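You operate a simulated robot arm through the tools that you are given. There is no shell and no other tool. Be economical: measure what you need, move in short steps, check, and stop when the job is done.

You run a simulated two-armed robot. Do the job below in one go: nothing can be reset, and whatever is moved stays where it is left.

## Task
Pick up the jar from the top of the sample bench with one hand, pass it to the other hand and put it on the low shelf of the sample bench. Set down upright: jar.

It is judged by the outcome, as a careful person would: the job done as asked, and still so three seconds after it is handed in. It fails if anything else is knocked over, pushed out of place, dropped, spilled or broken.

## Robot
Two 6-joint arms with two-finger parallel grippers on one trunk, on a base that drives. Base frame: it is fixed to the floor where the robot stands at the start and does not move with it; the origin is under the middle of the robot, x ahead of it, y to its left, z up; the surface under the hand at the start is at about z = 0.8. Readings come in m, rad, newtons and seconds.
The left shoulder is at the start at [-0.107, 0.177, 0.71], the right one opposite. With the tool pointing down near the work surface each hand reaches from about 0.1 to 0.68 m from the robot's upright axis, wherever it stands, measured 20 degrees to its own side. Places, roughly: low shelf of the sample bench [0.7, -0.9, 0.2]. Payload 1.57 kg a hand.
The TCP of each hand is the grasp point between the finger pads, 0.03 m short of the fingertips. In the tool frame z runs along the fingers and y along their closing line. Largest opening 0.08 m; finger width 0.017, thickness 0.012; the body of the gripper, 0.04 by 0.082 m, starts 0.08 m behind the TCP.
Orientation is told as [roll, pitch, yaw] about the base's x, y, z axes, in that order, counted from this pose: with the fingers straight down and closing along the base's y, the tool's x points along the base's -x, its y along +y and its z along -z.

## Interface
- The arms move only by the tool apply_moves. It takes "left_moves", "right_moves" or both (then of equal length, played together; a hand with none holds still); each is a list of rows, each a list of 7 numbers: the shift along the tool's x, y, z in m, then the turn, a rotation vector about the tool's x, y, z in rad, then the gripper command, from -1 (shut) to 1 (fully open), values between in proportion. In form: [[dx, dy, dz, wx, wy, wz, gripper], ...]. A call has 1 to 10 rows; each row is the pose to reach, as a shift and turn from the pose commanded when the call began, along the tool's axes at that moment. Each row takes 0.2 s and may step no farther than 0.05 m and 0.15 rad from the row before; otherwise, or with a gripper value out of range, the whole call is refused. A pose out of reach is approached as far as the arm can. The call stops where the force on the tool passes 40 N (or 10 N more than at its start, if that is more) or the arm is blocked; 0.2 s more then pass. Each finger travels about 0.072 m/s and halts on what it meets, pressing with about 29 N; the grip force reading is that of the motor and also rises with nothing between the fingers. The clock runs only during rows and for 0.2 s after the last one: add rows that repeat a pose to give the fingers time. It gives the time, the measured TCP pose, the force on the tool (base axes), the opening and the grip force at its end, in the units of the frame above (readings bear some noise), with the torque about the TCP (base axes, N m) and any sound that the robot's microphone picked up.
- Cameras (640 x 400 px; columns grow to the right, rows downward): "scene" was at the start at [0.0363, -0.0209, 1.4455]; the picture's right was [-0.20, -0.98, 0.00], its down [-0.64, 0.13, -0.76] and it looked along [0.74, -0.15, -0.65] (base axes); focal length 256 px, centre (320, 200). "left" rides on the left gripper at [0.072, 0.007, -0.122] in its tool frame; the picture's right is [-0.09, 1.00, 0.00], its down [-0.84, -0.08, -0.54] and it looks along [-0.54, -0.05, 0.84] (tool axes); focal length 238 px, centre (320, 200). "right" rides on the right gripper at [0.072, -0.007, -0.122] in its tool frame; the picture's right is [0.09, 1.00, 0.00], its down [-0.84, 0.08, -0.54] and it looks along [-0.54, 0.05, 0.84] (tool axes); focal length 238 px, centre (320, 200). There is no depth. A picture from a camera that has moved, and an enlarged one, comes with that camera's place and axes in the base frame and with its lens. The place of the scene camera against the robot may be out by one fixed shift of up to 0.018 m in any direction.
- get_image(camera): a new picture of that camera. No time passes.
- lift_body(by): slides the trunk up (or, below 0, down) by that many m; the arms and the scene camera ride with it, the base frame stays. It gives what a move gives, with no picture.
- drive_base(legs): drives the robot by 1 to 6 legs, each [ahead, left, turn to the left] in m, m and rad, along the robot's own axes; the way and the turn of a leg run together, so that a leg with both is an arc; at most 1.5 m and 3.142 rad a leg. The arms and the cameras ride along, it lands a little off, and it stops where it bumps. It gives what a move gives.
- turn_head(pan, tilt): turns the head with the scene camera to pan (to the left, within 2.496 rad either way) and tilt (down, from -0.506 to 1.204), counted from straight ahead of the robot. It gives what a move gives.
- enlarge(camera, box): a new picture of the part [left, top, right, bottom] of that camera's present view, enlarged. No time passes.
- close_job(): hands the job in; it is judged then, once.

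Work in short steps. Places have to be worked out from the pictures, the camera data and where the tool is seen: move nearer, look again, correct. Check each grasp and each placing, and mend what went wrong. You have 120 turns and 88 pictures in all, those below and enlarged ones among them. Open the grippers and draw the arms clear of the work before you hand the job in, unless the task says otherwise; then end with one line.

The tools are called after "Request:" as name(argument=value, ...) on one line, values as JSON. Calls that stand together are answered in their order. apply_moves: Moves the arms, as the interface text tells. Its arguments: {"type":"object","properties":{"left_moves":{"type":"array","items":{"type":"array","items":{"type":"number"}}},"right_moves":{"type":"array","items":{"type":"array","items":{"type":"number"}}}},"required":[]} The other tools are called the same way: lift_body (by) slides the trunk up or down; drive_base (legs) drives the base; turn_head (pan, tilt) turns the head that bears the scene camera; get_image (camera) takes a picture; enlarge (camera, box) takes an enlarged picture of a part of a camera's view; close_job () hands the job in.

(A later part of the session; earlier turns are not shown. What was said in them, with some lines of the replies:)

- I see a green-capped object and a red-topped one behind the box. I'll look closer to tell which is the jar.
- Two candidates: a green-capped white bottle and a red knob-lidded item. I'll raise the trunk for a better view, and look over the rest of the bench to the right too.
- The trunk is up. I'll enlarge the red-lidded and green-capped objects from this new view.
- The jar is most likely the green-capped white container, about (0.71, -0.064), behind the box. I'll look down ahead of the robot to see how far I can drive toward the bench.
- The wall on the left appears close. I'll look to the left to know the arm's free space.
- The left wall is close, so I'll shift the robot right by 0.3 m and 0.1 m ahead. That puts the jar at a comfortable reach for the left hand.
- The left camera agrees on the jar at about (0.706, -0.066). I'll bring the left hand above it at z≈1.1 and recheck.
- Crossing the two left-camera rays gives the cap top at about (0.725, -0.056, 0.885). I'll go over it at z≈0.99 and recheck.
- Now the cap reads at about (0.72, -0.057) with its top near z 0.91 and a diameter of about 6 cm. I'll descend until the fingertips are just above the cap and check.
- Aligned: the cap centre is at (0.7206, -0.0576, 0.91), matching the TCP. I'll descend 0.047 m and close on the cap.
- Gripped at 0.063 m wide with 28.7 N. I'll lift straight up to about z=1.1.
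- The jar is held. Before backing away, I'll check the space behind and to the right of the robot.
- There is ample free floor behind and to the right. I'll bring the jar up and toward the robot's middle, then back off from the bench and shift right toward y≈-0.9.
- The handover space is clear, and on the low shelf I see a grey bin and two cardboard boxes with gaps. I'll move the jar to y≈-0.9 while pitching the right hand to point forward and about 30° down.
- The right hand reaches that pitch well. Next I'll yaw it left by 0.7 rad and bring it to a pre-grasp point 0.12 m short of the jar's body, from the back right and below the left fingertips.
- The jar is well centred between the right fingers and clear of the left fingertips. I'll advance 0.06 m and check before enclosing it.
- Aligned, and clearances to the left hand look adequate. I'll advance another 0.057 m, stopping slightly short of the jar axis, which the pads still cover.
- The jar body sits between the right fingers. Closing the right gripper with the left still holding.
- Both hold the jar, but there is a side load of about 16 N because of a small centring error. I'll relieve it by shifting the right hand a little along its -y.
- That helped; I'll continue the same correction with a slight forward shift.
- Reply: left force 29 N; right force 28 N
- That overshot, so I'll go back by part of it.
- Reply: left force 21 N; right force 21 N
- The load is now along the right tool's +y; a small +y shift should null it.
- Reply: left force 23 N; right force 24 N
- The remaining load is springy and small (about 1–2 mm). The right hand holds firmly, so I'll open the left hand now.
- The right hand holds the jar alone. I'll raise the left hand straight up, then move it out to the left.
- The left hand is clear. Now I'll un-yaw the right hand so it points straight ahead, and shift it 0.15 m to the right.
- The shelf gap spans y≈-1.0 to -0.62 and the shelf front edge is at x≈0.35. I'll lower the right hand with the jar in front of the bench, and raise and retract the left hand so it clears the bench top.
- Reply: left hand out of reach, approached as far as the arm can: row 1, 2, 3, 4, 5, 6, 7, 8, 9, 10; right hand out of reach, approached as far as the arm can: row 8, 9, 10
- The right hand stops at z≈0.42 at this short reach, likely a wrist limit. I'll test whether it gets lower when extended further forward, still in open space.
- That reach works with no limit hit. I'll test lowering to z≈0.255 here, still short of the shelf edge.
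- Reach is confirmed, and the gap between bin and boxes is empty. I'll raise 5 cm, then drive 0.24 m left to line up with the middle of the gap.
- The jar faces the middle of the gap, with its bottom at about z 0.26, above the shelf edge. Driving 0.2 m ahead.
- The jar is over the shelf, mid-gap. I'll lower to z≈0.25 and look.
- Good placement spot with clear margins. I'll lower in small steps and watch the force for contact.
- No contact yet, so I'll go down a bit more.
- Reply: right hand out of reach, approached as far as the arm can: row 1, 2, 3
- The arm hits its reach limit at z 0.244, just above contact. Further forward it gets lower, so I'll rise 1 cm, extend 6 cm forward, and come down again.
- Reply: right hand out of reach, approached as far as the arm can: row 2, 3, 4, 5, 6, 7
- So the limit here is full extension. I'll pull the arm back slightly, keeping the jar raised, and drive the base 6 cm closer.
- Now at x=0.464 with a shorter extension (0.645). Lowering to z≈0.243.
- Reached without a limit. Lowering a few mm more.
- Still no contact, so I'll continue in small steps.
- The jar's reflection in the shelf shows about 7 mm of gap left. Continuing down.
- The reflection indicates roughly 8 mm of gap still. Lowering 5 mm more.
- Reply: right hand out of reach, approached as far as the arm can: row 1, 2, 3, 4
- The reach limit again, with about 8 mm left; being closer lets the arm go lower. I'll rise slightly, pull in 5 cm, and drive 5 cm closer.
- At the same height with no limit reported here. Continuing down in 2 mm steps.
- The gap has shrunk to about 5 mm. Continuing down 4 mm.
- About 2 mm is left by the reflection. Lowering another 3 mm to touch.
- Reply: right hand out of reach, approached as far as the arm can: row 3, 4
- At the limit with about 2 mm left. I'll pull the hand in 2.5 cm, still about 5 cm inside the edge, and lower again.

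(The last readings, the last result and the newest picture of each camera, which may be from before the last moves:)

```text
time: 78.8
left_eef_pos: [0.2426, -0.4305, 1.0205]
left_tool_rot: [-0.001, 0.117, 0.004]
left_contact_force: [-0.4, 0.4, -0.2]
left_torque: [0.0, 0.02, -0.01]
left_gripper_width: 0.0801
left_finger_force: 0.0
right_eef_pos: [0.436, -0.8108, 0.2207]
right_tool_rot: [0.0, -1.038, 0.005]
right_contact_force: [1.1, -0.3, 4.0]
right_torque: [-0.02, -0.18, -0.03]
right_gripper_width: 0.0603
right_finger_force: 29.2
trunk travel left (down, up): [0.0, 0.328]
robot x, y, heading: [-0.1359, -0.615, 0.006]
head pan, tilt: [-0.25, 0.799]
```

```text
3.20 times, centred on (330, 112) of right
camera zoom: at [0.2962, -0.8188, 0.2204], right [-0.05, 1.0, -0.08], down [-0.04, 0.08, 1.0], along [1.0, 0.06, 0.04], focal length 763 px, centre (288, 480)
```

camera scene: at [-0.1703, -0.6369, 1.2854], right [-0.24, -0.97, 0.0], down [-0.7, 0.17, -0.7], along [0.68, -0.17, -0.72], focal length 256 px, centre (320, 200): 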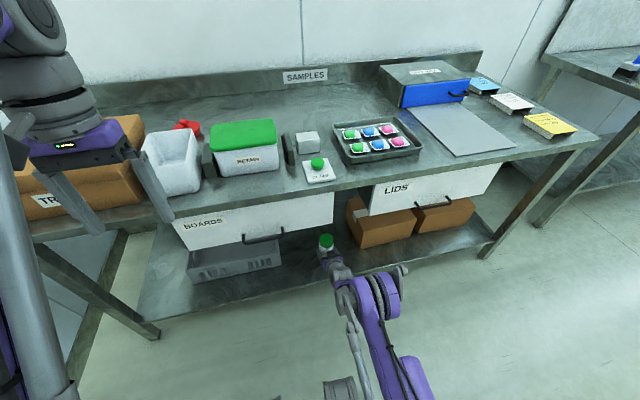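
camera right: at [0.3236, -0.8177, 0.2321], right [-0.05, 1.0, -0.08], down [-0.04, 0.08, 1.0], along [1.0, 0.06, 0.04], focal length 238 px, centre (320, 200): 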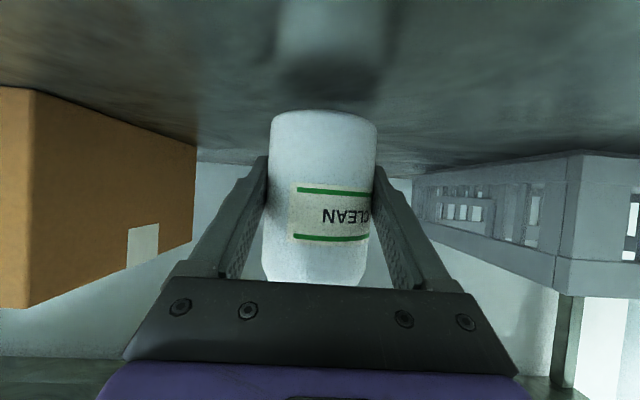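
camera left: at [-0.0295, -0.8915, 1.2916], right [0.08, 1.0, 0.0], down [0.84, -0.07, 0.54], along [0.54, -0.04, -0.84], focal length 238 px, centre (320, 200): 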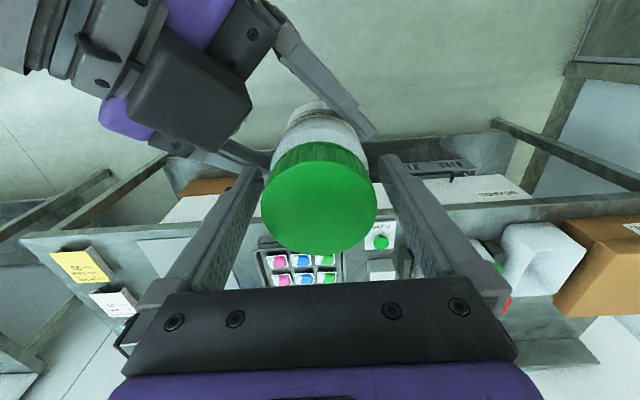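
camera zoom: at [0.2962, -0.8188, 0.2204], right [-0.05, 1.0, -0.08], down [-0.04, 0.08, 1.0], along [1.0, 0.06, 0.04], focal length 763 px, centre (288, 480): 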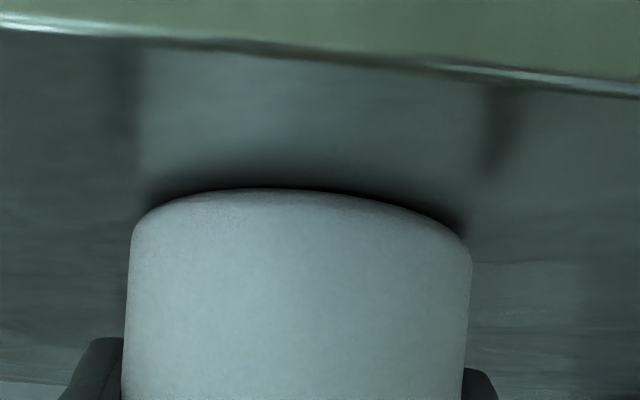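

Contact is confirmed: +4 N upward, with the jar's near rim about 3 cm inside the shelf edge. I'll open the gripper, then check.

Request:
apply_moves(right_moves=[[0, 0, 0, 0, 0, 0, 0.6], [0, 0, 0, 0, 0, 0, 0.8], [0, 0, 0, 0, 0, 0, 1], [0, 0, 0, 0, 0, 0, 1]])

Request:
get_image(camera="right")

Request:
enlarge(camera="scene", box=[270, 200, 398, 280])

```text
time: 79.8
left_eef_pos: [0.2422, -0.4311, 1.0198]
left_tool_rot: [0.001, 0.118, 0.006]
left_contact_force: [-0.3, -0.8, 0.7]
left_torque: [0.01, -0.04, 0.01]
left_gripper_width: 0.0802
left_finger_force: 0.1
right_eef_pos: [0.4368, -0.8095, 0.221]
right_tool_rot: [0.001, -1.039, 0.005]
right_contact_force: [0.6, -0.5, 0.9]
right_torque: [0.06, -0.03, 0.01]
right_gripper_width: 0.0801
right_finger_force: 0.1
trunk travel left (down, up): [0.0, 0.328]
robot x, y, heading: [-0.132, -0.6118, 0.007]
head pan, tilt: [-0.25, 0.799]
```

```text
30 pictures are left
camera right: at [0.2961, -0.8188, 0.2202], right [-0.05, 1.0, -0.08], down [-0.04, 0.08, 1.0], along [1.0, 0.06, 0.04], focal length 238 px, centre (320, 200)
```

right: 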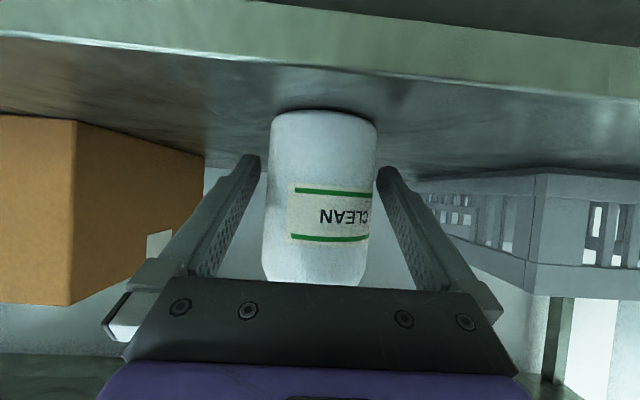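

```text
5.00 times, centred on (334, 240) of scene
camera zoom: at [-0.0609, -0.6363, 1.2854], right [-0.24, -0.97, 0.0], down [-0.7, 0.17, -0.7], along [0.68, -0.17, -0.72], focal length 1277 px, centre (250, 0)
```

zoom: 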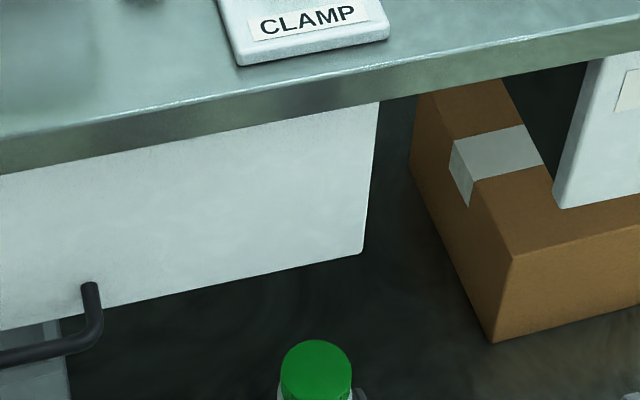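

The jar stands free between the open fingers. I'll back the base straight out, so the arm stays away from its limits.

Request:
drive_base(legs=[[-0.35, 0, 0]])

Request:
turn_head(pan=-0.25, tilt=0.75)

Request:
get_image(camera="scene")

Request:
get_image(camera="right")

```text
time: 82.0
left_eef_pos: [-0.1098, -0.4298, 1.0193]
left_tool_rot: [0.0, 0.117, 0.01]
left_contact_force: [-0.4, -0.5, -0.1]
left_torque: [-0.01, -0.03, 0.01]
left_gripper_width: 0.0799
left_finger_force: 0.1
right_eef_pos: [0.0871, -0.8112, 0.2205]
right_tool_rot: [0.001, -1.04, 0.009]
right_contact_force: [-0.3, -0.3, 0.2]
right_torque: [0.0, -0.01, 0.03]
right_gripper_width: 0.0798
right_finger_force: 0.1
trunk travel left (down, up): [0.0, 0.328]
robot x, y, heading: [-0.4846, -0.6172, 0.011]
head pan, tilt: [-0.25, 0.799]
```

```text
time: 82.7
left_eef_pos: [-0.1086, -0.4312, 1.0184]
left_tool_rot: [0.0, 0.115, 0.012]
left_contact_force: [-0.8, -0.1, 0.3]
left_torque: [-0.02, -0.02, 0.02]
left_gripper_width: 0.0798
left_finger_force: 0.0
right_eef_pos: [0.0879, -0.8104, 0.2209]
right_tool_rot: [0.001, -1.042, 0.01]
right_contact_force: [-0.1, -0.5, 0.6]
right_torque: [-0.05, 0.01, -0.03]
right_gripper_width: 0.08
right_finger_force: 0.0
trunk travel left (down, up): [0.0, 0.328]
robot x, y, heading: [-0.4859, -0.6186, 0.012]
head pan, tilt: [-0.25, 0.75]
```

```text
28 pictures are left
camera scene: at [-0.4091, -0.6391, 1.2894], right [-0.24, -0.97, 0.0], down [-0.66, 0.16, -0.73], along [0.71, -0.17, -0.68], focal length 256 px, centre (320, 200)
```

scene: 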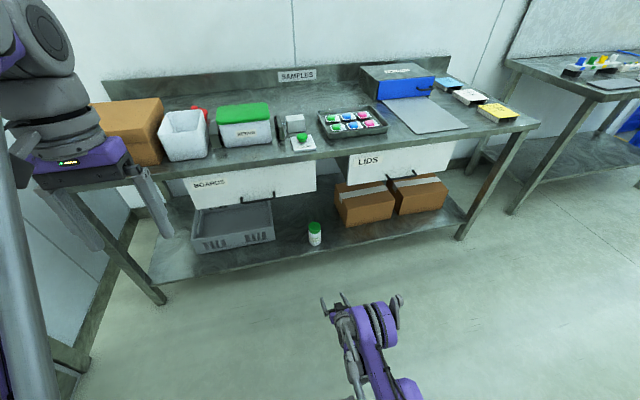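

```text
27 pictures are left
camera right: at [-0.0532, -0.8194, 0.2202], right [-0.06, 1.0, -0.08], down [-0.04, 0.08, 1.0], along [1.0, 0.06, 0.04], focal length 238 px, centre (320, 200)
```

right: 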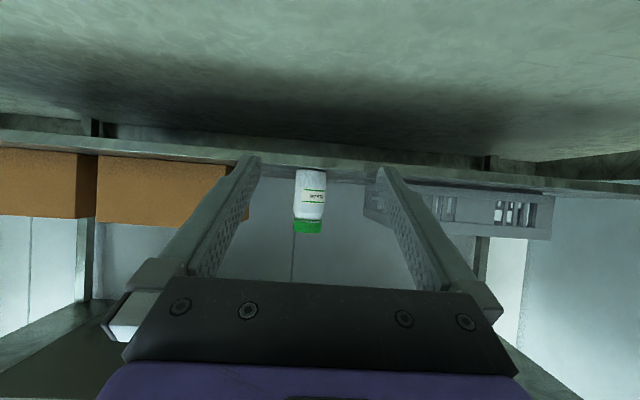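

The jar stands upright on the low shelf between the bin and the boxes, everything else is in place, and both hands are open and clear. Handing in.

Request:
close_job()

```text
The job is handed in.
```

The job is done: I picked up the jar with the left hand, passed it to the right, and set it upright on the low shelf of the sample bench; the last pictures show nothing else disturbed.
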